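You operate a simulated robot arm through the tools that you are given. There is no shell and no other tool. Be economical: measure what you need, move in short steps, check, and stop when the job is done.

You run a simulated two-armed robot. Do the job below in one go: nothing can be reset, and whatever is moved stays where it is left.

JOB
Pick up the blue roll with one hand, pass it to the other hand and put it on the top of the wall shelf.

Only the result counts: the job must be done as asked and must still hold three seconds after the hand-in. Knocking over, shifting, dropping, spilling or breaking anything else fails it.

ROBOT AND FRAMES
Two 7-joint arms with two-finger parallel grippers on one trunk, on a base that drives. Base frame: it is fixed to the floor where the robot stands at the start and does not move with it; the origin is under the middle of the robot, x ahead of it, y to its left, z up. Lengths are in m, angles in degrees, forces in N, time in s.
The left shoulder is at the start at [0.092, 0.182, 0.981], the right one opposite. With the tool pointing down near the work surface each hand reaches from about 0.1 to 0.62 m from the robot's upright axis, wherever it stands, measured 20 degrees to its own side. Places, roughly: blue roll (7x7x20 cm) [0.5, -0.1, 0.4]; top of the wall shelf (108x22 cm) [-4.24, -1.6, 1.24]. Payload 3.91 kg a hand.
Tool frame (each hand has its own): the origin (TCP) lies between the finger pads and is the grasp point; the fingertips stand 0.03 m ahead of it; z points along the fingers, y is the line along which they close. Largest opening 0.11 m; finger width 0.02, thickness 0.01; the body of the gripper, 0.048 by 0.112 m, starts 0.055 m behind the TCP.
Orientation is that of the tool frame in the base frame, as a unit quaternion [x, y, z, w]. With the fingers straight down and closing along the base's y, the tool's x points along the base's -x, its y along +y and its z along -z.

CONTROLS
- The arms move only by the tool send_rows. It takes "left_increments", "right_increments" or both (then of equal length, played together; a hand with none holds still); each is a list of rows, each a list of 7 numbers: the shift along the base's x, y, z in units of 30 mm (1.0 is 30 mm), then the turn, a rotation vector about the base's x, y, z in units of 4 degrees (1.0 is 4 degrees), then the gripper command, from -1 (shut) to 1 (fully open), values between in proportion. In form: [[dx, dy, dz, rx, ry, rz, gripper], ...]. A call has 1 to 20 rows; each row shifts and turns the commanded pose from where the row before left it. A call with a number of a shift or a turn outside -1 to 1 is refused whole. Each row takes 0.2 s and may step no farther than 0.05 m and 8.6 degrees from the row before; otherwise, or with a gripper value out of range, the whole call is refused. Where a pose cannot be reached the arm comes as near as it can. A force on the tool above 40 N (or 10 N above the force at the start of the call, whichever is more), or a blocked arm, ends the call early, and 0.2 s more pass. Each finger travels about 0.072 m/s and halts on what it meets, pressing with about 26 N; the grip force reading is that of the motor and also rises with nothing between the fingers. The clock runs only during rows and for 0.2 s after the last one: add rows that do not move to give the fingers time. The reply holds the time, the measured pose of the TCP, the force on the tool along the base axes, the opening and the grip force, in the units named above and with some noise, with the torque about the TCP (base axes, N m) and any sound that the robot's microphone picked up.
- Cameras (640 x 400 px; columns grow to the right, rows downward): "scene" is now at [0.2119, -0.0323, 1.1196]; the picture's right is [-0.55, -0.83, 0.00], its down [-0.76, 0.51, -0.40] and it looks along [0.33, -0.22, -0.92] (base axes); focal length 281 px, centre (320, 200). "left" rides on the left gripper at [0.072, -0.017, -0.103] in its tool frame; the picture's right is [0.23, 0.97, 0.00], its down [-0.76, 0.18, -0.62] and it looks along [-0.61, 0.14, 0.78] (tool axes); focal length 222 px, centre (320, 200). "right" rides on the right gripper at [0.072, 0.017, -0.103] in its tool frame; the picture's right is [-0.23, 0.97, 0.00], its down [-0.76, -0.18, -0.62] and it looks along [-0.61, -0.14, 0.78] (tool axes); focal length 222 px, centre (320, 200). There is no depth. A picture from a camera that has moved, and an enlarged one, comes with that camera's place and axes in the base frame and with its lens.
- grab_frame(camera): a new picture of that camera. The clock stands still meanwhile.
- raise_lower(by): slides the trunk up (or, below 0, down) by that many m; the arms and the scene camera ride with it, the base frame stays. It gives what a move gives, with no picture.
- roll_base(legs): drives the robot by 1 to 6 legs, each [ahead, left, turn to the left] in m, m and degrees, along the robot's own axes; the way and the turn of a leg run together, so that a leg with both is an arc; at most 1.5 m and 180 degrees a leg. The arms and the cameras ride along, it lands a little off, and it stops where it bumps. It gives what a move gives.
- pan_tilt(pan, tilt): turns the head with the scene camera to pan (to the left, within 80 degrees either way) and tilt (down, from -29 to 69), counted from straight ahead of the robot. It gives what a move gives.
- enlarge(camera, box): a new picture of the part [left, top, right, bottom] of that camera's present view, enlarged. The clock stands still meanwhile.
- hand_in(): hands the job in; it is judged then, once.

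Work in short steps. Places have to be worked out from the pictures, the camera data and where the tool is seen: move nearer, look again, correct. Check each grasp and each placing, and mend what went wrong. You have 120 turns and 100 pictures in all, those below and enlarged ones among them. Open the grippers and draw the arms clear of the work before you hand the job in, unless the task says otherwise; then end with one line.

The tools are called after "Emit:" as name(argument=value, ...) on one line, values as JSON. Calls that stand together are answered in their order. send_rows: Moves the arms, as the interface text tells. Its arguments: {"type":"object","properties":{"left_increments":{"type":"array"},"right_increments":{"type":"array"}},"required":[]} The other tools are called the same way: raise_lower (by) slides the trunk up or down; roll_base (legs) drives the base; pan_tilt (pan, tilt) turns the head that bears the scene camera; grab_frame (camera) takes a picture; enlarge (camera, box) takes an enlarged picture of a part of a camera's view; hand_in () hands the job in.

At the start:

```text
t: 0.0
left_position: [0.2969, 0.0424, 0.739]
left_tool_rot: [0.0, 1.0, 0.0, 0.0]
left_force: [0.4, 0.6, -0.2]
left_ft_torque: [0.01, 0.03, -0.02]
left_opening: 0.1102
left_grip_force: 0.1
right_position: [0.237, -0.1825, 0.5881]
right_tool_rot: [0.0, 1.0, 0.0, 0.0]
right_force: [-0.3, -0.6, 0.2]
right_ft_torque: [0.0, -0.01, 0.04]
right_opening: 0.1102
right_grip_force: 0.1
trunk travel left (down, up): [-0.24, 0.275]
robot x, y, heading: [0.0006, -0.0017, -0.2]
head pan, tilt: [-33.6, 66.5]
```

scene: 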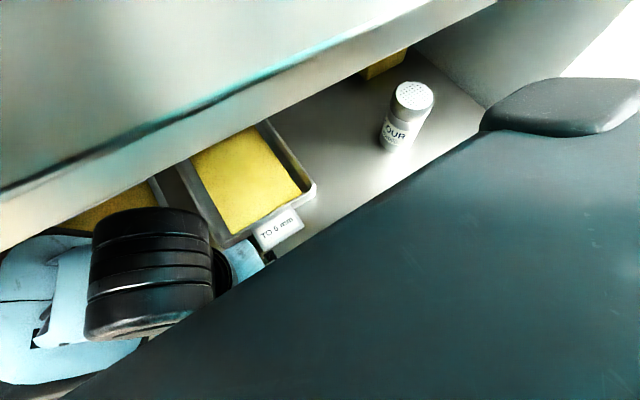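
right: 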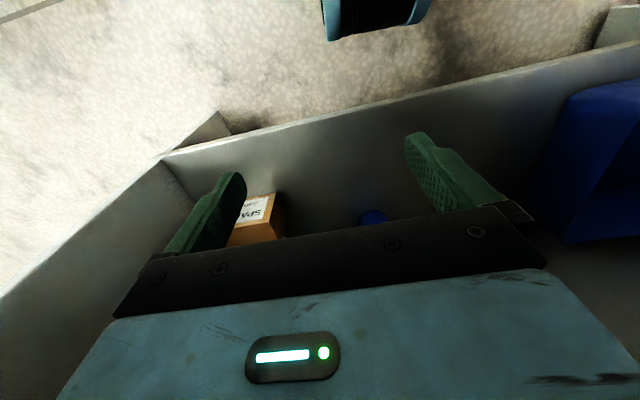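
left: 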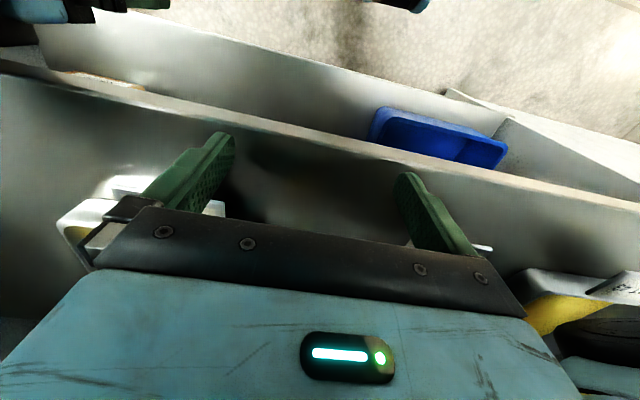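

The views are cluttered and partly blocked; I will turn the head straight ahead and look down at the work area.

Emit:
pan_tilt(pan=0, tilt=50)

Emit:
grab_frame(camera="scene")

```text
t: 1.0
left_position: [0.2954, 0.0417, 0.7399]
left_tool_rot: [-0.001, 1.0, 0.002, 0.001]
left_force: [-0.1, 0.0, 0.3]
left_ft_torque: [-0.02, 0.03, 0.01]
left_opening: 0.1096
left_grip_force: 0.0
right_position: [0.2369, -0.1839, 0.5869]
right_tool_rot: [0.0, 1.0, 0.001, 0.001]
right_force: [0.0, 0.7, 0.6]
right_ft_torque: [-0.03, -0.01, 0.01]
right_opening: 0.1098
right_grip_force: 0.1
trunk travel left (down, up): [-0.24, 0.275]
robot x, y, heading: [-0.0012, -0.0017, 0.1]
head pan, tilt: [0.0, 50.0]
```

```text
96 pictures are left
camera scene: at [0.2399, 0.0001, 1.1393], right [0.0, -1.0, 0.0], down [-0.77, 0.0, -0.64], along [0.64, 0.0, -0.77], focal length 281 px, centre (320, 200)
```

scene: 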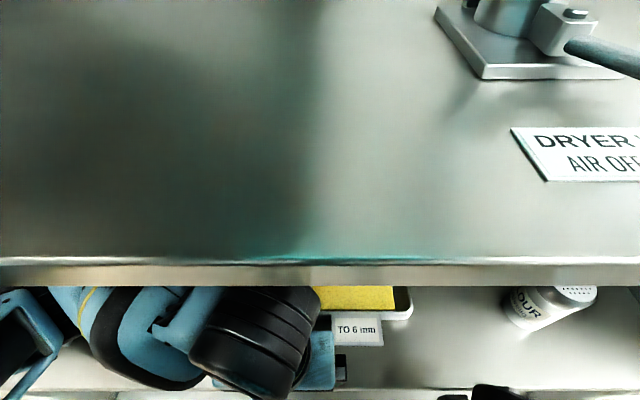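

The robot seems to stand in front of a multi-level bench; I look steeper down and at the right side to see the compartment with the roll.

Emit:
pan_tilt(pan=-10, tilt=69)

Emit:
grab_frame(camera="scene")

Emit:
enlarge(camera="right", box=[160, 100, 560, 350])

```text
t: 1.8
left_position: [0.2961, 0.0419, 0.7392]
left_tool_rot: [0.0, 1.0, 0.0, 0.0]
left_force: [-0.6, -1.2, 0.4]
left_ft_torque: [-0.02, 0.01, 0.0]
left_opening: 0.1102
left_grip_force: 0.1
right_position: [0.2362, -0.1838, 0.5876]
right_tool_rot: [0.001, 1.0, 0.0, 0.001]
right_force: [-0.1, 0.4, 0.3]
right_ft_torque: [-0.01, 0.03, -0.01]
right_opening: 0.1097
right_grip_force: 0.1
trunk travel left (down, up): [-0.24, 0.275]
robot x, y, heading: [-0.0042, 0.0024, -0.1]
head pan, tilt: [-10.0, 68.8]
```

```text
95 pictures are left
camera scene: at [0.218, -0.0095, 1.1174], right [-0.17, -0.98, 0.0], down [-0.92, 0.16, -0.36], along [0.36, -0.06, -0.93], focal length 281 px, centre (320, 200)
```

scene: 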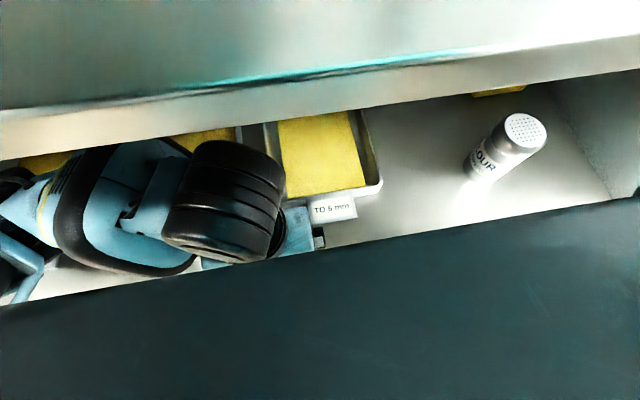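

```text
1.60 times, centred on (360, 225) of right
camera zoom: at [0.1641, -0.1667, 0.6907], right [0.23, 0.97, 0.0], down [0.76, -0.18, 0.62], along [0.61, -0.14, -0.78], focal length 355 px, centre (256, 160)
```

zoom: 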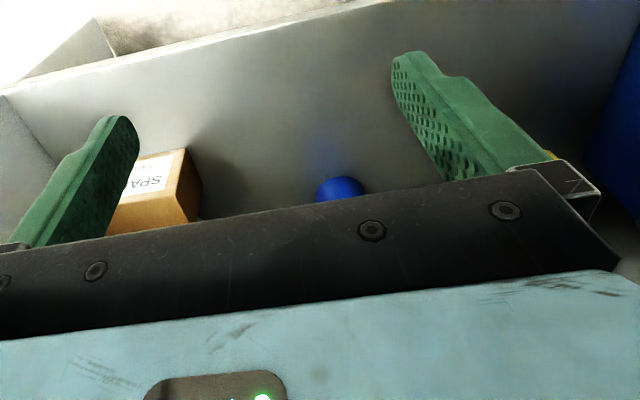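

Hands seem to be in front of the shelf edges. Before backing off I look to both sides for obstacles.

Emit:
pan_tilt(pan=80, tilt=25)

Emit:
grab_frame(camera="scene")

Emit:
pan_tilt(pan=-80, tilt=25)

Emit:
grab_frame(camera="scene")

```text
t: 3.5
left_position: [0.2997, 0.0375, 0.7372]
left_tool_rot: [0.0, 1.0, 0.003, -0.003]
left_force: [-0.3, 0.2, 0.4]
left_ft_torque: [-0.01, 0.02, -0.01]
left_opening: 0.1102
left_grip_force: 0.0
right_position: [0.24, -0.1865, 0.5848]
right_tool_rot: [0.001, 1.0, 0.002, -0.002]
right_force: [-1.1, 0.1, 0.2]
right_ft_torque: [-0.01, -0.03, 0.02]
right_opening: 0.11
right_grip_force: 0.0
trunk travel left (down, up): [-0.24, 0.275]
robot x, y, heading: [0.0043, 0.0011, -0.0]
head pan, tilt: [80.0, 25.0]
```

```text
93 pictures are left
camera scene: at [0.1914, 0.0813, 1.1693], right [0.97, -0.25, -0.01], down [-0.13, -0.46, -0.88], along [0.22, 0.85, -0.48], focal length 281 px, centre (320, 200)
```

scene: 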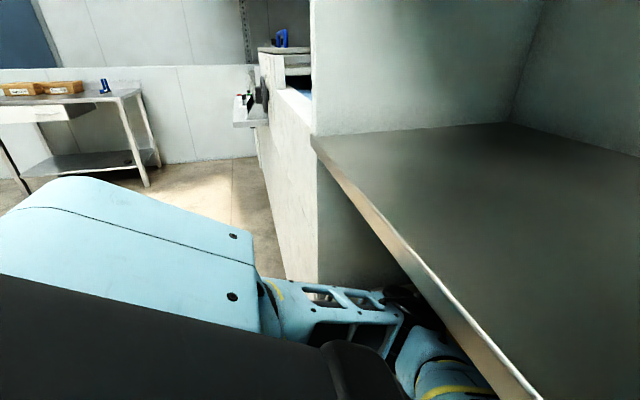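

```text
t: 5.9
left_position: [0.2935, 0.0448, 0.7405]
left_tool_rot: [-0.001, 1.0, -0.001, 0.001]
left_force: [-0.2, 0.3, 0.8]
left_ft_torque: [0.03, 0.01, 0.02]
left_opening: 0.11
left_grip_force: 0.0
right_position: [0.2346, -0.1811, 0.5896]
right_tool_rot: [0.001, 1.0, -0.002, 0.002]
right_force: [-0.4, 1.1, 0.0]
right_ft_torque: [0.05, -0.01, 0.02]
right_opening: 0.1099
right_grip_force: 0.1
trunk travel left (down, up): [-0.24, 0.275]
robot x, y, heading: [0.0048, 0.0005, 0.1]
head pan, tilt: [-80.0, 25.0]
```

```text
92 pictures are left
camera scene: at [0.2465, -0.0223, 1.1769], right [-0.28, -0.96, 0.0], down [-0.41, 0.12, -0.9], along [0.87, -0.26, -0.43], focal length 281 px, centre (320, 200)
```

scene: 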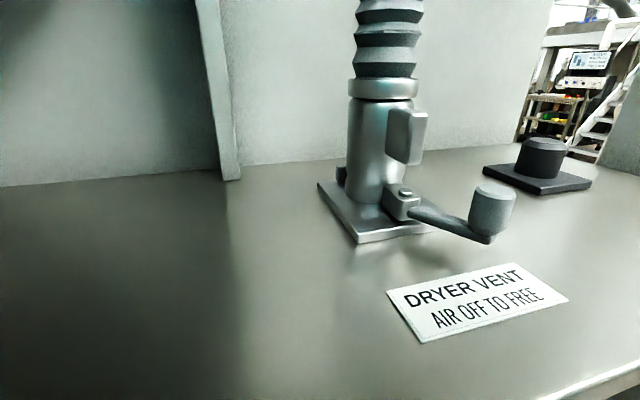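

The last frame was taken mid-turn; I take it again.

Emit:
pan_tilt(pan=-80, tilt=30)

Emit:
grab_frame(camera="scene")

```text
t: 6.6
left_position: [0.2933, 0.0454, 0.7411]
left_tool_rot: [0.0, 1.0, -0.001, 0.003]
left_force: [-0.4, 0.1, 0.1]
left_ft_torque: [0.0, 0.01, 0.01]
left_opening: 0.1101
left_grip_force: 0.1
right_position: [0.2332, -0.1818, 0.5899]
right_tool_rot: [-0.001, 1.0, -0.002, 0.004]
right_force: [-0.2, 0.6, 0.0]
right_ft_torque: [-0.01, -0.01, -0.02]
right_opening: 0.1098
right_grip_force: 0.2
trunk travel left (down, up): [-0.24, 0.275]
robot x, y, heading: [0.003, 0.0023, -0.1]
head pan, tilt: [-80.0, 30.0]
```

```text
91 pictures are left
camera scene: at [0.2453, -0.022, 1.1767], right [-0.28, -0.96, 0.0], down [-0.42, 0.12, -0.9], along [0.86, -0.26, -0.43], focal length 281 px, centre (320, 200)
```

scene: 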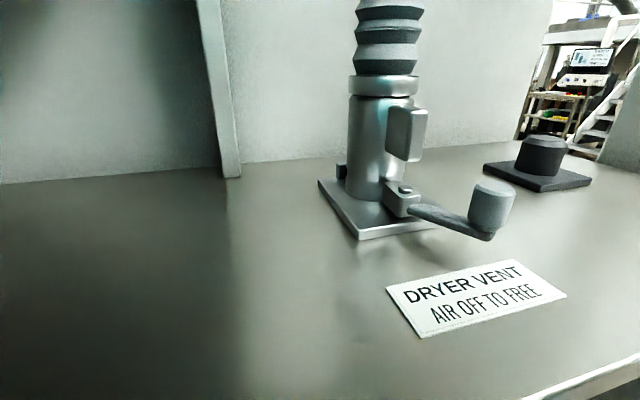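

The head seems not to have reached −80 (camera axis about −17°). I try a smaller pan.

Emit:
pan_tilt(pan=-50, tilt=20)

Emit:
grab_frame(camera="scene")

```text
t: 7.5
left_position: [0.2939, 0.0439, 0.7409]
left_tool_rot: [0.001, 1.0, 0.0, 0.001]
left_force: [0.8, -0.1, -1.0]
left_ft_torque: [0.01, -0.01, 0.0]
left_opening: 0.11
left_grip_force: 0.1
right_position: [0.2349, -0.1817, 0.5885]
right_tool_rot: [0.0, 1.0, -0.002, 0.001]
right_force: [-0.1, -0.1, -0.2]
right_ft_torque: [0.02, 0.02, 0.02]
right_opening: 0.1102
right_grip_force: 0.0
trunk travel left (down, up): [-0.24, 0.275]
robot x, y, heading: [0.0033, -0.0013, 0.1]
head pan, tilt: [-50.0, 20.0]
```

```text
90 pictures are left
camera scene: at [0.2476, -0.0228, 1.1771], right [-0.29, -0.96, 0.0], down [-0.4, 0.12, -0.91], along [0.87, -0.26, -0.42], focal length 281 px, centre (320, 200)
```

scene: 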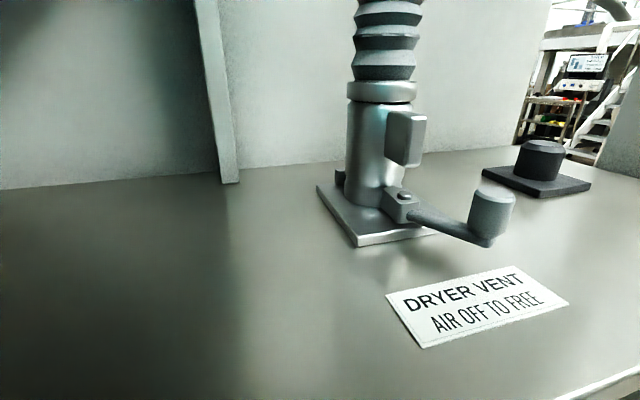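

The head appears blocked against something; I bring it back to centre and check that it moves.

Emit:
pan_tilt(pan=0, tilt=30)

Emit:
grab_frame(camera="scene")

```text
t: 8.7
left_position: [0.2959, 0.0413, 0.7398]
left_tool_rot: [0.001, 1.0, 0.001, 0.0]
left_force: [0.5, 0.3, 0.0]
left_ft_torque: [-0.04, -0.03, 0.0]
left_opening: 0.1098
left_grip_force: 0.0
right_position: [0.238, -0.1836, 0.5881]
right_tool_rot: [0.0, 1.0, 0.0, 0.001]
right_force: [-0.6, -0.8, -0.3]
right_ft_torque: [-0.04, 0.01, 0.02]
right_opening: 0.1098
right_grip_force: 0.1
trunk travel left (down, up): [-0.24, 0.275]
robot x, y, heading: [-0.0003, 0.0027, -0.2]
head pan, tilt: [0.0, 30.0]
```

```text
89 pictures are left
camera scene: at [0.2537, 0.0001, 1.169], right [0.0, -1.0, 0.0], down [-0.5, 0.0, -0.87], along [0.87, 0.0, -0.5], focal length 281 px, centre (320, 200)
```

scene: 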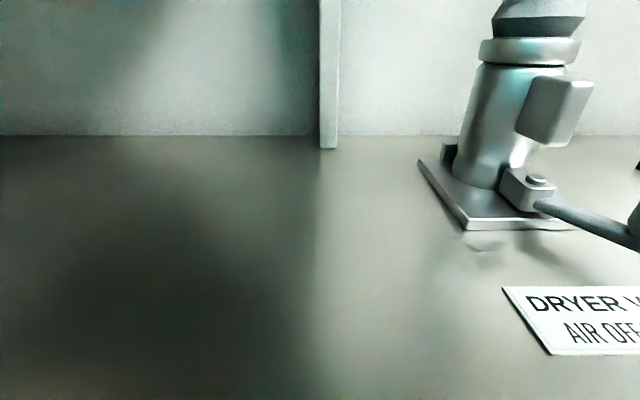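

The head is fine at the centre. I back off slowly to get a view under the counter.

Emit:
roll_base(legs=[[-0.35, 0, 0]])

Emit:
pan_tilt(pan=0, tilt=45)

Emit:
grab_frame(camera="scene")

Emit:
grab_frame(camera="right")

```text
t: 11.0
left_position: [-0.0484, 0.0416, 0.7403]
left_tool_rot: [0.001, 1.0, 0.001, 0.0]
left_force: [0.0, -0.2, -0.1]
left_ft_torque: [0.0, 0.02, -0.02]
left_opening: 0.1102
left_grip_force: 0.0
right_position: [-0.1084, -0.1833, 0.5882]
right_tool_rot: [0.001, 1.0, 0.0, 0.0]
right_force: [-1.3, -0.1, -0.6]
right_ft_torque: [0.02, -0.01, -0.02]
right_opening: 0.1101
right_grip_force: 0.0
trunk travel left (down, up): [-0.24, 0.275]
robot x, y, heading: [-0.3429, 0.001, -0.2]
head pan, tilt: [0.0, 30.0]
```

```text
t: 11.7
left_position: [-0.0499, 0.042, 0.7398]
left_tool_rot: [0.001, 1.0, 0.001, 0.0]
left_force: [0.2, 0.4, 0.3]
left_ft_torque: [-0.01, 0.0, 0.01]
left_opening: 0.1098
left_grip_force: 0.0
right_position: [-0.1077, -0.1833, 0.5886]
right_tool_rot: [0.001, 1.0, 0.001, 0.001]
right_force: [0.2, 0.5, 1.2]
right_ft_torque: [-0.02, 0.04, 0.05]
right_opening: 0.1102
right_grip_force: 0.0
trunk travel left (down, up): [-0.24, 0.275]
robot x, y, heading: [-0.346, -0.0004, -0.1]
head pan, tilt: [0.0, 45.0]
```

```text
88 pictures are left
camera scene: at [-0.101, 0.0, 1.1463], right [0.0, -1.0, 0.0], down [-0.71, 0.0, -0.71], along [0.71, 0.0, -0.71], focal length 281 px, centre (320, 200)
```

scene: 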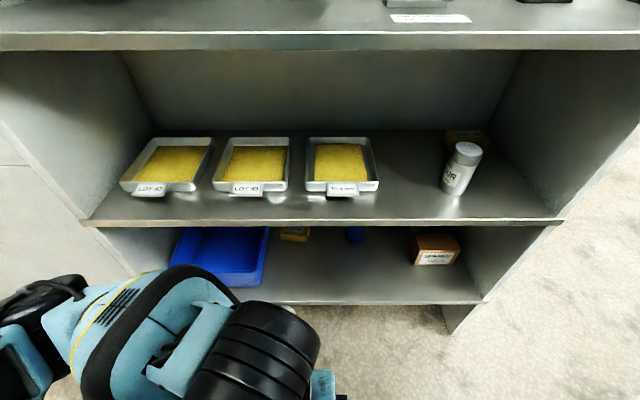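

```text
87 pictures are left
camera right: at [-0.1814, -0.1667, 0.6907], right [0.23, 0.97, 0.0], down [0.76, -0.18, 0.62], along [0.61, -0.14, -0.78], focal length 222 px, centre (320, 200)
```

right: 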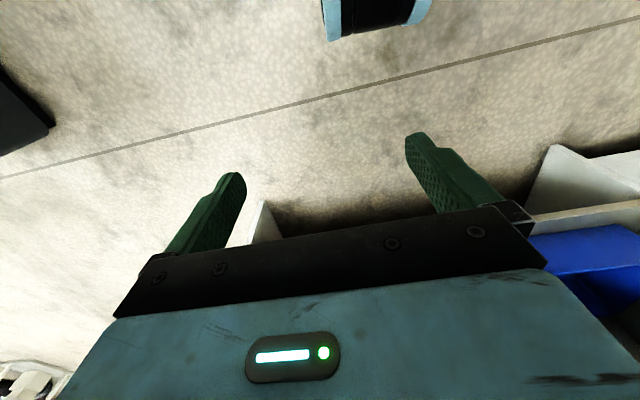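

Now the bench is clear: the roll stands/lies on the bottom shelf beneath the middle shelf. I lower the trunk for a flatter view and triangulation.

Emit:
raise_lower(by=-0.23)

Emit:
pan_tilt(pan=0, tilt=35)

Emit:
grab_frame(camera="scene")

Emit:
enlarge(camera="scene", box=[240, 150, 500, 310])

```text
t: 13.3
left_position: [-0.0473, 0.0413, 0.5739]
left_tool_rot: [0.001, 1.0, 0.0, -0.003]
left_force: [0.3, -0.7, -0.3]
left_ft_torque: [0.0, -0.04, -0.04]
left_opening: 0.11
left_grip_force: 0.0
right_position: [-0.1149, -0.1845, 0.3971]
right_tool_rot: [0.008, 0.998, -0.001, -0.058]
right_force: [2.8, -2.1, -4.4]
right_ft_torque: [-0.43, -0.18, -0.2]
right_opening: 0.1088
right_grip_force: 0.1
trunk travel left (down, up): [-0.077, 0.437]
robot x, y, heading: [-0.3461, 0.0013, -0.2]
head pan, tilt: [0.0, 45.0]
stopped: the force on the tool passed its limit at 46 N (the readings are from after the stop); the commanded pose is now the measured one
```

```text
t: 14.1
left_position: [-0.0477, 0.0418, 0.576]
left_tool_rot: [0.001, 1.0, 0.0, -0.003]
left_force: [0.1, 0.2, -0.5]
left_ft_torque: [0.01, -0.02, -0.02]
left_opening: 0.11
left_grip_force: 0.0
right_position: [-0.1158, -0.1843, 0.3988]
right_tool_rot: [0.007, 0.998, 0.0, -0.058]
right_force: [5.8, -3.1, -6.4]
right_ft_torque: [-0.51, -0.27, -0.37]
right_opening: 0.1086
right_grip_force: 0.1
trunk travel left (down, up): [-0.077, 0.437]
robot x, y, heading: [-0.3485, -0.0034, -0.0]
head pan, tilt: [0.0, 35.0]
```

```text
86 pictures are left
camera scene: at [-0.0294, -0.0001, 0.9727], right [0.0, -1.0, 0.0], down [-0.57, 0.0, -0.82], along [0.82, 0.0, -0.57], focal length 281 px, centre (320, 200)
```

scene: 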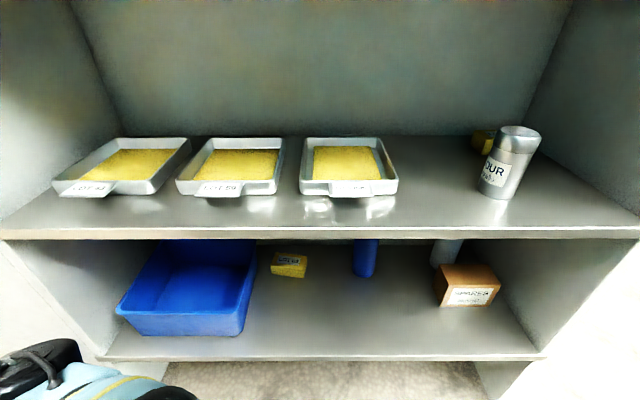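

```text
2.46 times, centred on (370, 230) of scene
camera zoom: at [-0.0294, -0.0001, 0.9727], right [0.0, -1.0, 0.0], down [-0.57, 0.0, -0.82], along [0.82, 0.0, -0.57], focal length 691 px, centre (197, 126)
```

zoom: 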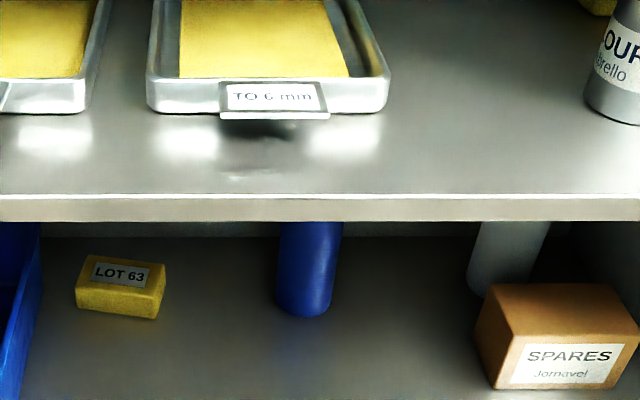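

The roll stands upright on the bottom shelf (top at z≈0.30); its near bottom edge triangulates to x≈0.53, so its centre is about (0.565, −0.125), top at ≈0.50, under the middle shelf (z≈0.67–0.69, front x≈0.29). The right hand touched something of the robot while lowering, so I lift it and turn it to point forward while moving ahead, still in front of the bench.

Emit:
send_rows(right_increments=[[0.5, 0, 0.8, 0, 0, 0, 1], [0.5, 0, 0.8, 0, 0, 0, 1], [0.5, 0, 0.8, 0, -1, 0, 1], [0.5, 0, 0.5, 0, -1, 0, 1], [0.5, 0, 0, 0, -1, 0, 1], [0.5, 0, 0, 0, -1, 0, 1], [0.5, 0, 0, 0, -1, 0, 1], [0.5, 0, 0, 0, -1, 0, 1], [0.5, 0, 0, 0, -1, 0, 1], [0.5, 0, 0, 0, -1, 0, 1], [0.4, 0, 0, 0, -1, 0, 1], [0.4, 0, 0, 0, -1, 0, 1]])

```text
t: 16.6
left_position: [-0.0487, 0.043, 0.5772]
left_tool_rot: [0.001, 1.0, 0.0, -0.004]
left_force: [-1.1, -0.5, 0.3]
left_ft_torque: [0.02, 0.01, -0.01]
left_opening: 0.11
left_grip_force: 0.0
right_position: [0.0897, -0.1697, 0.4494]
right_tool_rot: [0.007, 0.958, 0.002, 0.288]
right_force: [-0.6, 0.8, -0.5]
right_ft_torque: [0.02, 0.0, 0.0]
right_opening: 0.11
right_grip_force: 0.1
right hand out of reach, approached as far as the arm can: row 1, 2, 3, 4
trunk travel left (down, up): [-0.077, 0.437]
robot x, y, heading: [-0.3452, 0.0006, -0.3]
head pan, tilt: [0.0, 35.0]
```

Rotation is progressing (tool pitched 33° forward). I finish the turn to horizontal and align y toward the roll.

Emit:
send_rows(right_increments=[[0.1, 0.1, 0, 0, -1, 0, 1], [0.1, 0.1, 0, 0, -1, 0, 1], [0.1, 0.1, 0, 0, -1, 0, 1], [0.1, 0.1, 0, 0, -1, 0, 1], [0.1, 0.1, 0, 0, -1, 0, 1], [0.1, 0.1, 0, 0, -1, 0, 1], [0.1, 0.1, 0, 0, -1, 0, 1], [0.1, 0.1, 0, 0, -1, 0, 1], [0.1, 0.1, 0, 0, -1, 0, 1], [0.1, 0.1, 0, 0, -1, 0, 1], [0.1, 0.1, 0, 0, -1, 0, 1], [0.1, 0.1, 0, 0, -1, 0, 1], [0.1, 0.1, 0, 0, -1, 0, 1], [0.1, 0.1, 0, 0, -1, 0, 1]])

Emit:
grab_frame(camera="right")

Emit:
grab_frame(camera="scene")

```text
t: 19.6
left_position: [-0.0473, 0.0421, 0.5768]
left_tool_rot: [0.001, 1.0, 0.001, -0.004]
left_force: [0.7, 0.2, 0.3]
left_ft_torque: [-0.02, 0.02, -0.03]
left_opening: 0.11
left_grip_force: 0.2
right_position: [0.1356, -0.1312, 0.4625]
right_tool_rot: [0.011, 0.703, 0.008, 0.711]
right_force: [-0.1, 0.1, 0.2]
right_ft_torque: [0.01, 0.01, 0.01]
right_opening: 0.1102
right_grip_force: 0.0
trunk travel left (down, up): [-0.077, 0.437]
robot x, y, heading: [-0.3437, 0.0005, -0.2]
head pan, tilt: [0.0, 35.0]
```

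```text
84 pictures are left
camera right: at [0.033, -0.1121, 0.3889], right [0.0, 0.97, 0.25], down [-0.63, -0.2, 0.75], along [0.77, -0.16, 0.61], focal length 222 px, centre (320, 200)
```

right: 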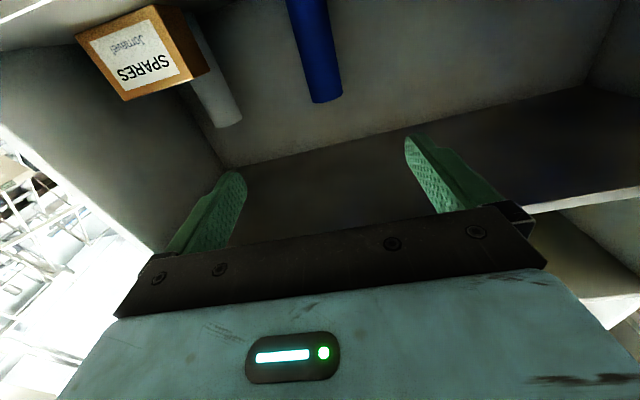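

```text
83 pictures are left
camera scene: at [-0.0298, -0.0001, 0.9741], right [0.0, -1.0, 0.0], down [-0.57, 0.0, -0.82], along [0.82, 0.0, -0.57], focal length 281 px, centre (320, 200)
```

scene: 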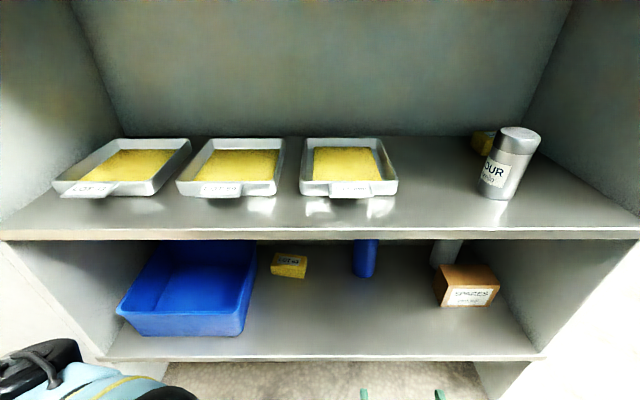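

The hand is horizontal at (0.136, −0.131, 0.463); the roll's axis is seen at y≈−0.133, x≈0.56. I drive 0.2 m ahead so the fingers enter the opening, then look again.

Emit:
roll_base(legs=[[0.2, 0, 0]])

Emit:
grab_frame(camera="right")

Emit:
grab_frame(camera="scene")

```text
t: 21.2
left_position: [0.1324, 0.0444, 0.5677]
left_tool_rot: [0.001, 1.0, 0.001, -0.029]
left_force: [-0.9, 0.2, 0.4]
left_ft_torque: [0.0, -0.02, 0.0]
left_opening: 0.11
left_grip_force: 0.1
right_position: [0.3333, -0.1306, 0.4655]
right_tool_rot: [0.01, 0.699, 0.004, 0.715]
right_force: [-0.3, -0.8, 0.0]
right_ft_torque: [0.0, 0.01, -0.02]
right_opening: 0.1097
right_grip_force: 0.0
trunk travel left (down, up): [-0.077, 0.437]
robot x, y, heading: [-0.1459, 0.0001, -0.1]
head pan, tilt: [0.0, 35.0]
```

```text
82 pictures are left
camera right: at [0.2307, -0.1117, 0.391], right [0.0, 0.97, 0.25], down [-0.64, -0.19, 0.74], along [0.77, -0.16, 0.62], focal length 222 px, centre (320, 200)
```

right: 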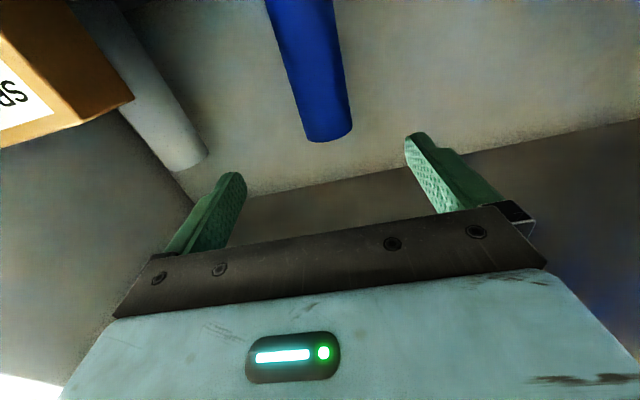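

```text
81 pictures are left
camera scene: at [0.1626, 0.0038, 0.9749], right [0.0, -1.0, 0.0], down [-0.57, 0.0, -0.82], along [0.82, 0.0, -0.57], focal length 281 px, centre (320, 200)
```

scene: 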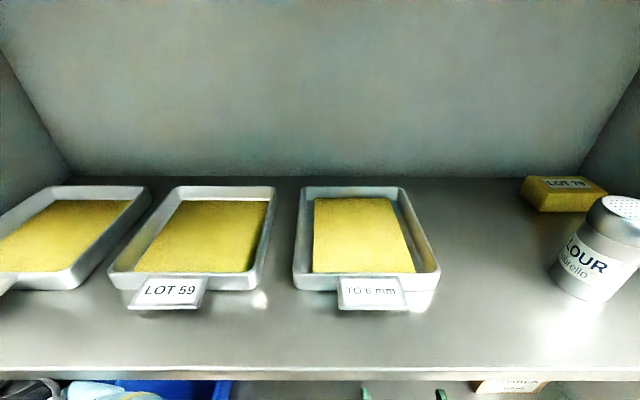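

The roll's top appears at z≈0.52–0.54, its axis at x≈0.55, y≈−0.133, centred between the fingers. I extend the hand to x≈0.46 and look again.

Emit:
send_rows(right_increments=[[0.7, 0, 0, 0, 0, 0, 1], [0.7, 0, 0, 0, 0, 0, 1], [0.7, 0, 0, 0, 0, 0, 1], [0.7, 0, 0, 0, 0, 0, 1], [0.7, 0, 0, 0, 0, 0, 1], [0.7, 0, 0, 0, 0, 0, 1]])

Emit:
grab_frame(camera="right")

```text
t: 22.6
left_position: [0.1363, 0.0426, 0.5653]
left_tool_rot: [0.0, 0.999, 0.003, -0.034]
left_force: [-0.7, 0.3, -0.5]
left_ft_torque: [-0.01, 0.03, 0.02]
left_opening: 0.1102
left_grip_force: 0.1
right_position: [0.4628, -0.1326, 0.4623]
right_tool_rot: [0.011, 0.702, 0.006, 0.712]
right_force: [-0.3, -0.1, 0.7]
right_ft_torque: [0.0, 0.0, 0.0]
right_opening: 0.1099
right_grip_force: 0.0
trunk travel left (down, up): [-0.077, 0.437]
robot x, y, heading: [-0.1456, -0.0004, 0.2]
head pan, tilt: [0.0, 35.0]
```

```text
80 pictures are left
camera right: at [0.3604, -0.1137, 0.3874], right [0.0, 0.97, 0.25], down [-0.63, -0.19, 0.75], along [0.77, -0.16, 0.61], focal length 222 px, centre (320, 200)
```

right: 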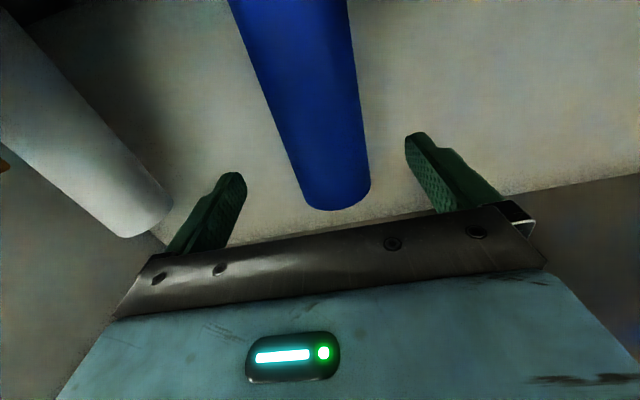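

Triangulating two views gives the axis at x≈0.532, y≈−0.132, top z≈0.51. I advance to x≈0.528 and close.

Emit:
send_rows(right_increments=[[0.55, 0, 0, 0, 0, 0, 1], [0.55, 0, 0, 0, 0, 0, 1], [0.55, 0, 0, 0, 0, 0, 1], [0.55, 0, 0, 0, 0, 0, 1], [0, 0, 0, 0, 0, 0, 1], [0, 0, 0, 0, 0, 0, -1], [0, 0, 0, 0, 0, 0, -1], [0, 0, 0, 0, 0, 0, -1], [0, 0, 0, 0, 0, 0, -1], [0, 0, 0, 0, 0, 0, -1]])

Emit:
grab_frame(camera="right")

```text
t: 24.9
left_position: [0.1363, 0.0426, 0.566]
left_tool_rot: [0.001, 0.999, 0.003, -0.033]
left_force: [0.0, -0.4, -1.0]
left_ft_torque: [-0.02, 0.0, -0.01]
left_opening: 0.11
left_grip_force: 0.1
right_position: [0.527, -0.1314, 0.4626]
right_tool_rot: [0.011, 0.702, 0.005, 0.712]
right_force: [1.1, 0.2, 1.9]
right_ft_torque: [-0.08, -0.16, 0.0]
right_opening: 0.0672
right_grip_force: 25.8
trunk travel left (down, up): [-0.077, 0.437]
robot x, y, heading: [-0.1508, -0.0002, 0.1]
head pan, tilt: [0.0, 35.0]
```

```text
79 pictures are left
camera right: at [0.4254, -0.1125, 0.389], right [0.0, 0.97, 0.25], down [-0.64, -0.19, 0.75], along [0.77, -0.16, 0.61], focal length 222 px, centre (320, 200)
```

right: 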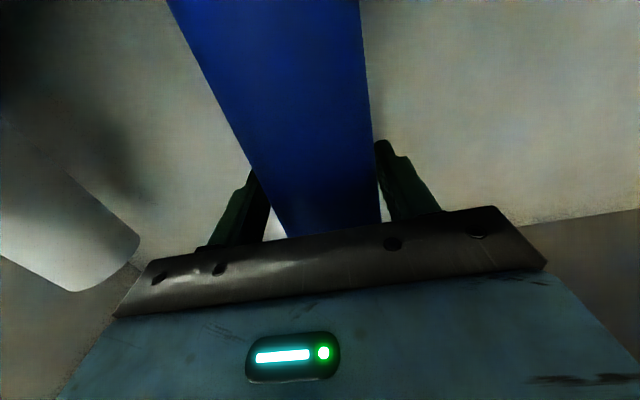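

The fingers hold the roll (opening 0.067, grip 26 N). I lift it by about 5 cm, well under the middle shelf.

Emit:
send_rows(right_increments=[[0, 0, 0.4, 0, 0, 0, -1], [0, 0, 0.5, 0, 0, 0, -1], [0, 0, 0.5, 0, 0, 0, -1], [0, 0, 0.3, 0, 0, 0, -1], [0, 0, 0, 0, 0, 0, -1]])

```text
t: 26.1
left_position: [0.1363, 0.0434, 0.5666]
left_tool_rot: [0.001, 0.999, 0.003, -0.034]
left_force: [0.1, -0.4, -0.6]
left_ft_torque: [0.01, -0.01, 0.03]
left_opening: 0.1101
left_grip_force: 0.0
right_position: [0.5274, -0.1313, 0.5126]
right_tool_rot: [0.011, 0.702, 0.005, 0.712]
right_force: [0.2, 0.3, -5.0]
right_ft_torque: [0.04, 0.05, 0.0]
right_opening: 0.067
right_grip_force: 25.7
trunk travel left (down, up): [-0.077, 0.437]
robot x, y, heading: [-0.145, -0.0014, 0.0]
head pan, tilt: [0.0, 35.0]
```

Lifted cleanly (5 N of weight). I drive straight back to bring the roll out of the bench.

Emit:
roll_base(legs=[[-0.38, 0, 0]])

Emit:
grab_frame(camera="scene")

```text
t: 28.5
left_position: [-0.2478, 0.044, 0.567]
left_tool_rot: [-0.003, 0.999, 0.003, -0.033]
left_force: [0.2, 0.6, 0.5]
left_ft_torque: [0.0, 0.02, -0.01]
left_opening: 0.1099
left_grip_force: 0.1
right_position: [0.1422, -0.129, 0.5117]
right_tool_rot: [0.008, 0.702, 0.009, 0.712]
right_force: [0.5, 0.1, -6.3]
right_ft_torque: [-0.01, 0.08, -0.02]
right_opening: 0.0672
right_grip_force: 26.1
trunk travel left (down, up): [-0.077, 0.437]
robot x, y, heading: [-0.5326, 0.0028, 0.3]
head pan, tilt: [0.0, 35.0]
```

```text
78 pictures are left
camera scene: at [-0.2164, 0.0009, 0.9727], right [0.01, -1.0, 0.0], down [-0.57, 0.0, -0.82], along [0.82, 0.0, -0.57], focal length 281 px, centre (320, 200)
```

scene: 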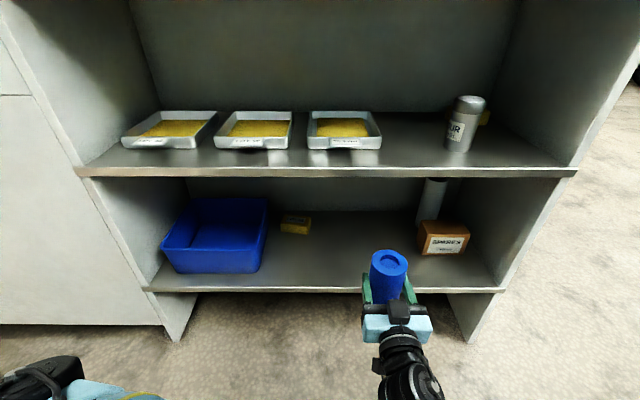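

The roll is clear of the bench. I raise the trunk for the handover and begin turning the left hand forward, out to the left.

Emit:
raise_lower(by=0.17)

Emit:
send_rows(left_increments=[[0.6, 0.8, 0, 0, 0, 0, 1], [0.6, 0.8, 0, 0, 0, 0, 1], [0.6, 0.8, 0, 0, -1, 0, 1], [0.6, 0.8, 0, 0, -1, 0, 1], [0.6, 0.8, 0, 0, -1, 0, 1], [0.6, 0.8, 0, 0, -1, 0, 1], [0.4, 0.6, 0, 0, -1, 0, 1], [0.4, 0.6, 0, 0, -1, 0, 1], [0.4, 0.6, 0, 0, -1, 0, 1], [0.4, 0.6, 0, 0, -1, 0, 1], [0.4, 0.4, 0, 0, -1, 0, 1], [0.4, 0.4, 0, 0, -1, 0, 1], [0.3, 0, 0, 0, -1, 0, 1], [0.3, 0, 0, 0, -1, 0, 1], [0.2, 0, 0, 0, -1, 0, 1], [0.2, 0, 0, 0, -1, 0, 1], [0, 0, 0, 0, -1, 0, 1], [0, 0, 0, 0, -1, 0, 1], [0, 0, 0, 0, -1, 0, 1], [0, 0, 0, 0, -1, 0, 1]])

```text
t: 30.4
left_position: [-0.2491, 0.0442, 0.7352]
left_tool_rot: [-0.003, 0.999, 0.003, -0.033]
left_force: [0.0, -0.4, 0.0]
left_ft_torque: [-0.01, 0.0, 0.0]
left_opening: 0.1099
left_grip_force: 0.0
right_position: [0.1434, -0.1431, 0.6757]
right_tool_rot: [-0.002, 0.703, -0.007, 0.711]
right_force: [0.0, -0.2, -6.6]
right_ft_torque: [0.03, 0.05, 0.0]
right_opening: 0.0673
right_grip_force: 26.0
trunk travel left (down, up): [-0.247, 0.267]
robot x, y, heading: [-0.5298, -0.0013, 0.3]
head pan, tilt: [0.0, 35.0]
```

```text
t: 34.6
left_position: [-0.0396, 0.2832, 0.7357]
left_tool_rot: [-0.004, 0.827, 0.002, 0.562]
left_force: [-0.2, -0.1, 0.0]
left_ft_torque: [-0.04, 0.01, 0.02]
left_opening: 0.11
left_grip_force: 0.2
right_position: [0.1439, -0.1429, 0.6798]
right_tool_rot: [-0.001, 0.701, -0.006, 0.713]
right_force: [-0.2, -0.2, -6.3]
right_ft_torque: [0.0, 0.09, -0.01]
right_opening: 0.0672
right_grip_force: 26.5
trunk travel left (down, up): [-0.247, 0.267]
robot x, y, heading: [-0.5326, -0.0001, 0.0]
head pan, tilt: [0.0, 35.0]
```

The left hand needs 21.6° more pitch, then a −50° yaw; the right hand yaws +50° and brings the roll to the midline. I do these together with the hands 0.25 m apart.

Emit:
send_rows(left_increments=[[0, 0, -0.3, 0, -1, 0, 1], [0, 0, -0.3, 0, -1, 0, 1], [0, 0, -0.3, 0, -1, 0, 1], [0, 0, -0.3, 0, -1, 0, 1], [0, 0, -0.3, 0, -1, 0, 1], [0, 0, -0.3, 0, -0.4, 0, 1], [0, 0, -0.3, 0, 0, -1, 1], [0, 0, -0.3, 0, 0, -1, 1], [0, 0, -0.3, 0, 0, -1, 1], [0, 0, -0.3, 0, 0, -1, 1], [0, 0, -0.3, 0, 0, -1, 1], [0, 0, -0.3, 0, 0, -1, 1], [0, 0, -0.3, 0, 0, -1, 1], [0, 0, -0.3, 0, 0, -1, 1], [0, 0, -0.3, 0, 0, -1, 1], [0, 0, -0.3, 0, 0, -1, 1], [0, 0, -0.3, 0, 0, -1, 1], [0, 0, -0.1, 0, 0, -1, 1], [0, 0, 0, 0, 0, -1, 1]], right_increments=[[-0.5, 0.3, 0, 0, 0, 0, -1], [-0.5, 0.3, 0, 0, 0, 0, -1], [-0.5, 0.3, 0, 0, 0, 0, -1], [-0.5, 0.3, 0, 0, 0, 0, -1], [-0.5, 0.3, 0, 0, 0, 0, -1], [-0.5, 0.3, 0, 0, 0, 0, -1], [-0.5, 0.3, 0, 0, 0, 1, -1], [-0.5, 0.3, 0, 0, 0, 1, -1], [-0.5, 0.3, 0, 0, 0, 1, -1], [-0.5, 0.3, 0, 0, 0, 1, -1], [-0.5, 0.3, 0, 0, 0, 1, -1], [-0.5, 0.3, 0, 0, 0, 1, -1], [-0.5, 0.3, 0, 0, 0, 1, -1], [0, 0, 0, 0, 0, 1, -1], [0, 0, 0, 0, 0, 1, -1], [0, 0, 0, 0, 0, 1, -1], [0, 0, 0, 0, 0, 1, -1], [0, 0, 0, 0, 0, 1, -1], [0, 0, 0, 0, 0, 1, -1]])

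Emit:
pan_tilt(pan=0, tilt=60)

Emit:
grab_frame(camera="scene")

Emit:
grab_frame(camera="left")

```text
t: 35.5
left_position: [-0.0381, 0.2846, 0.7075]
left_tool_rot: [-0.004, 0.761, 0.001, 0.649]
left_force: [0.6, 0.2, -0.1]
left_ft_torque: [-0.01, -0.04, 0.02]
left_opening: 0.1101
left_grip_force: 0.0
right_position: [0.1046, -0.156, 0.6777]
right_tool_rot: [-0.038, 0.692, -0.051, 0.719]
right_force: [-0.1, 0.0, -4.9]
right_ft_torque: [0.0, 0.1, 0.0]
right_opening: 0.067
right_grip_force: 26.3
trunk travel left (down, up): [-0.247, 0.267]
robot x, y, heading: [-0.5281, -0.0004, 0.4]
head pan, tilt: [0.0, 35.0]
stopped in row 4 (right hand): the arm was blocked; the commanded pose is now the measured one
```

```text
t: 36.4
left_position: [-0.0387, 0.2843, 0.7079]
left_tool_rot: [-0.004, 0.76, 0.0, 0.649]
left_force: [0.3, 0.1, -0.5]
left_ft_torque: [0.0, 0.02, 0.04]
left_opening: 0.1102
left_grip_force: 0.0
right_position: [0.1065, -0.1559, 0.6797]
right_tool_rot: [-0.04, 0.69, -0.051, 0.721]
right_force: [-0.8, 0.5, -5.4]
right_ft_torque: [0.08, 0.09, 0.02]
right_opening: 0.0672
right_grip_force: 25.9
trunk travel left (down, up): [-0.247, 0.267]
robot x, y, heading: [-0.5299, -0.0013, 0.1]
head pan, tilt: [0.0, 60.0]
```

```text
77 pictures are left
camera scene: at [-0.3048, 0.0003, 1.1349], right [0.01, -1.0, 0.0], down [-0.87, 0.0, -0.5], along [0.5, 0.0, -0.87], focal length 281 px, centre (320, 200)
```

scene: 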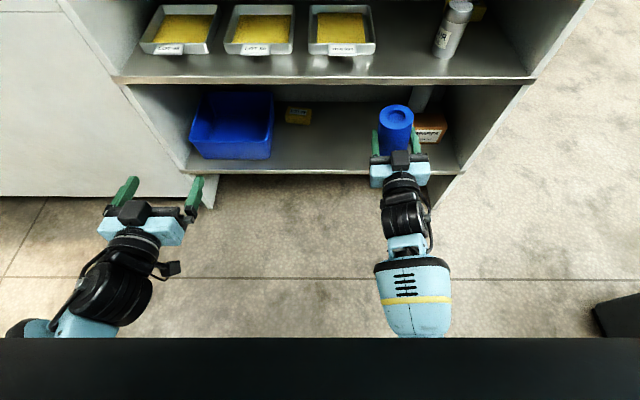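

```text
76 pictures are left
camera left: at [-0.1538, 0.2657, 0.6525], right [-0.04, 0.97, -0.23], down [-0.5, 0.18, 0.85], along [0.87, 0.15, 0.48], focal length 222 px, centre (320, 200)
```

left: 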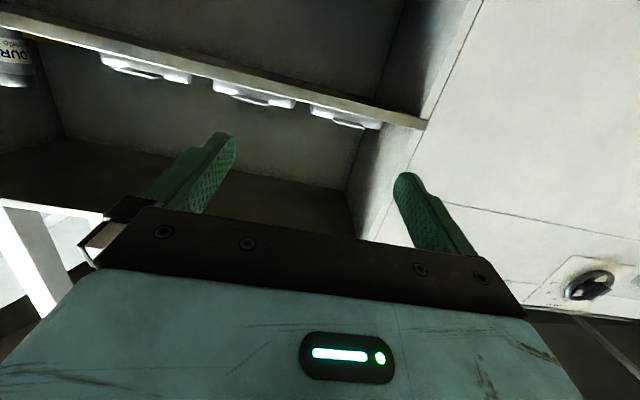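

The right arm's elbow seems blocked when pulling straight back (probably against the body). I try pulling it back while moving outward and up and yawing left; meanwhile finishing the left turn.

Emit:
send_rows(right_increments=[[0, -0.3, 0.6, 0, 0, 0, -1], [0, -0.3, 0.6, 0, 0, 0, -1], [0, -0.3, 0.6, 0, 0, 1, -1], [0, -0.3, 0.6, 0, 0, 1, -1], [-0.2, -0.3, 0.6, 0, 0, 1, -1], [-0.2, -0.3, 0.6, 0, 0, 1, -1], [-0.2, -0.3, 0.3, 0, 0, 1, -1], [-0.2, -0.3, 0, 0, 0, 1, -1]], left_increments=[[0, 0, -0.3, 0, -1, 0, 1], [0, 0, -0.3, 0, -1, 0, 1], [0, 0, -0.3, 0, -0.3, 0, 1], [0, 0, -0.3, 0, 0, -1, 1], [0, 0, 0, 0, 0, -1, 1], [0, 0, 0, 0, 0, -1, 1], [0, 0, 0, 0, 0, -1, 1], [0, 0, 0, 0, 0, -1, 1]])

Emit:
grab_frame(camera="scene")

```text
t: 38.2
left_position: [-0.0379, 0.2838, 0.6724]
left_tool_rot: [0.119, 0.696, -0.123, 0.698]
left_force: [0.0, 0.5, -0.7]
left_ft_torque: [0.02, 0.0, -0.01]
left_opening: 0.11
left_grip_force: 0.1
right_position: [0.0833, -0.227, 0.7966]
right_tool_rot: [-0.181, 0.667, 0.101, 0.716]
right_force: [-0.6, 0.6, -5.3]
right_ft_torque: [0.01, 0.09, 0.03]
right_opening: 0.0672
right_grip_force: 25.5
trunk travel left (down, up): [-0.247, 0.267]
robot x, y, heading: [-0.5303, 0.0024, 0.3]
head pan, tilt: [0.0, 60.0]
```

```text
75 pictures are left
camera scene: at [-0.3049, 0.0001, 1.1348], right [0.01, -1.0, 0.0], down [-0.87, 0.0, -0.5], along [0.5, 0.0, -0.87], focal length 281 px, centre (320, 200)
```

scene: 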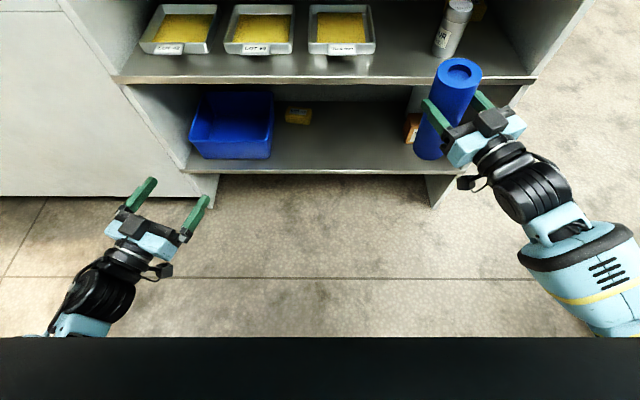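

The elbow now points outward and it works. I level the roll, yaw 30° more and bring it toward the midline; left yaws on.

Emit:
send_rows(right_increments=[[-0.4, 0.5, 0, 0.12, 0.11, 0.7, -1], [-0.4, 0.5, 0, 0.12, 0.11, 0.7, -1], [-0.4, 0.5, 0, 0.12, 0.11, 0.7, -1], [-0.4, 0.5, 0, 0.12, 0.11, 0.7, -1], [-0.4, 0.5, 0, 0.12, 0.11, 0.7, -1], [-0.4, 0.5, 0, 0.12, 0.11, 0.7, -1], [-0.4, 0.5, 0, 0.12, 0.11, 0.7, -1], [-0.4, 0.5, 0, 0.12, 0.11, 0.7, -1], [-0.4, 0.5, 0, 0.12, 0.11, 0.7, -1], [-0.4, 0.5, 0, 0.12, 0.11, 0.7, -1], [-0.4, 0.5, 0, 0.12, 0.11, 0.7, -1], [-0.4, 0.5, 0, 0.12, 0.11, 0.7, -1]], left_increments=[[0, 0.1, 0.1, 0, 0, -1, 1], [0, 0.1, 0.1, 0, 0, -1, 1], [0, 0.1, 0.1, 0, 0, -1, 1], [0, 0.1, 0.1, 0, 0, -1, 1], [0, 0.1, 0.1, 0, 0, -1, 1], [0, 0.1, 0.1, 0, 0, -1, 1], [0, 0, 0.1, 0, 0, -1, 1], [0, 0, 0.1, 0, 0, -1, 1], [0, 0, 0, 0, 0, 0, 1], [0, 0, 0, 0, 0, 0, 1], [0, 0, 0, 0, 0, 0, 1], [0, 0, 0, 0, 0, 0, 1]])

Emit:
grab_frame(camera="scene")

Emit:
grab_frame(camera="left")

```text
t: 40.8
left_position: [-0.0381, 0.3032, 0.6944]
left_tool_rot: [0.307, 0.636, -0.311, 0.636]
left_force: [0.1, -0.2, 0.3]
left_ft_torque: [-0.02, 0.02, -0.03]
left_opening: 0.1102
left_grip_force: 0.0
right_position: [-0.0617, -0.0467, 0.7974]
right_tool_rot: [-0.326, 0.612, 0.344, 0.633]
right_force: [-0.8, -0.3, -5.4]
right_ft_torque: [-0.07, 0.07, 0.0]
right_opening: 0.0671
right_grip_force: 25.8
trunk travel left (down, up): [-0.247, 0.267]
robot x, y, heading: [-0.5319, -0.0003, 0.2]
head pan, tilt: [0.0, 60.0]
```

```text
74 pictures are left
camera scene: at [-0.3049, 0.0005, 1.1348], right [0.01, -1.0, 0.0], down [-0.87, 0.0, -0.5], along [0.5, 0.0, -0.87], focal length 281 px, centre (320, 200)
```

scene: 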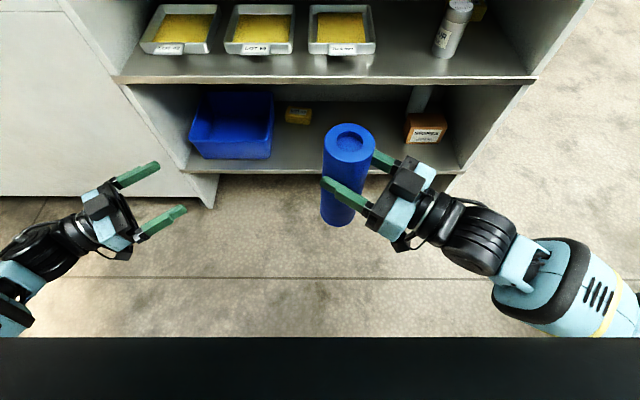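

```text
73 pictures are left
camera left: at [-0.1178, 0.3722, 0.6228], right [0.76, 0.6, -0.23], down [-0.24, 0.6, 0.76], along [0.6, -0.52, 0.61], focal length 222 px, centre (320, 200)
```

left: 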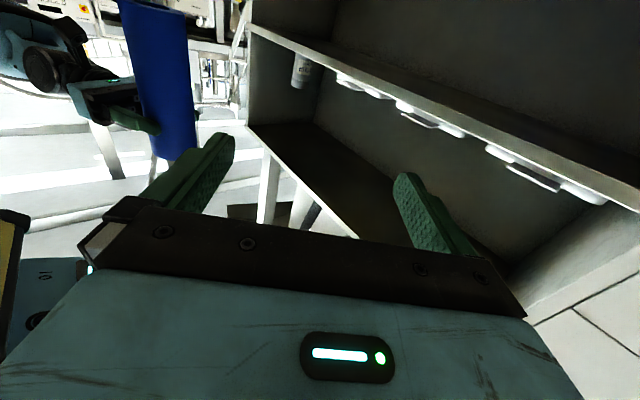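

Both hands are level. The roll axis is near (−0.060, −0.044); left will grip 11.5 cm below the right hand. I yaw left further to ≈ −76° (away from the right hand's camera), partly close it to 9 cm, and bring it to a pre-approach point 14 cm from the roll.

Emit:
send_rows(left_increments=[[-0.27, -1, -0.06, 0, 0, -0.86, 0.65], [-0.27, -1, -0.06, 0, 0, -0.86, 0.65], [-0.27, -1, -0.06, 0, 0, -0.86, 0.65], [-0.27, -1, -0.06, 0, 0, -0.86, 0.65], [-0.27, -1, -0.06, 0, 0, -0.86, 0.65], [-0.27, -1, -0.06, 0, 0, -0.86, 0.65], [-0.27, -1, -0.06, 0, 0, -0.86, 0.65]])

Emit:
grab_frame(camera="scene")

Emit:
grab_frame(camera="left")

```text
t: 42.4
left_position: [-0.0953, 0.0902, 0.6833]
left_tool_rot: [0.432, 0.558, -0.437, 0.558]
left_force: [0.0, -1.1, 1.0]
left_ft_torque: [0.01, -0.01, 0.02]
left_opening: 0.091
left_grip_force: 0.0
right_position: [-0.061, -0.0472, 0.7962]
right_tool_rot: [-0.325, 0.612, 0.345, 0.633]
right_force: [-0.3, 0.1, -5.4]
right_ft_torque: [-0.02, 0.08, 0.0]
right_opening: 0.0671
right_grip_force: 26.3
trunk travel left (down, up): [-0.247, 0.267]
robot x, y, heading: [-0.5327, -0.0011, 0.1]
head pan, tilt: [0.0, 60.0]
```

```text
72 pictures are left
camera scene: at [-0.3048, 0.0002, 1.1348], right [0.01, -1.0, 0.0], down [-0.87, 0.0, -0.5], along [0.5, 0.0, -0.87], focal length 281 px, centre (320, 200)
```

scene: 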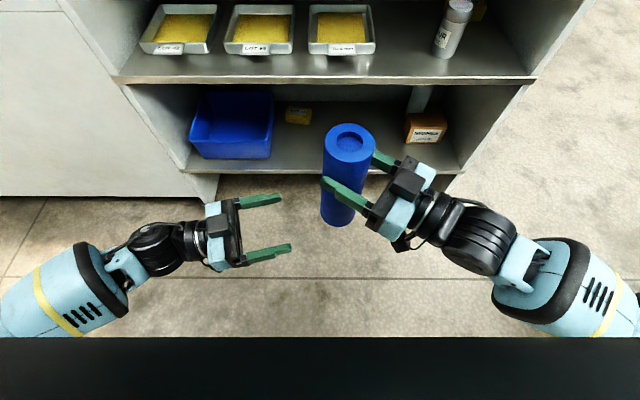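

```text
71 pictures are left
camera left: at [-0.1386, 0.1856, 0.6108], right [0.94, 0.24, -0.23], down [0.02, 0.65, 0.76], along [0.33, -0.72, 0.61], focal length 222 px, centre (320, 200)
```

left: 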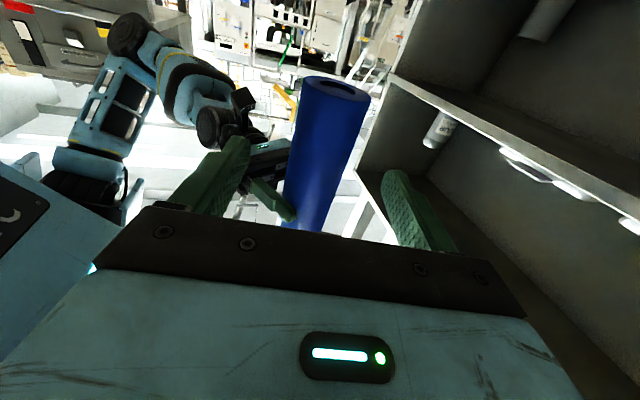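

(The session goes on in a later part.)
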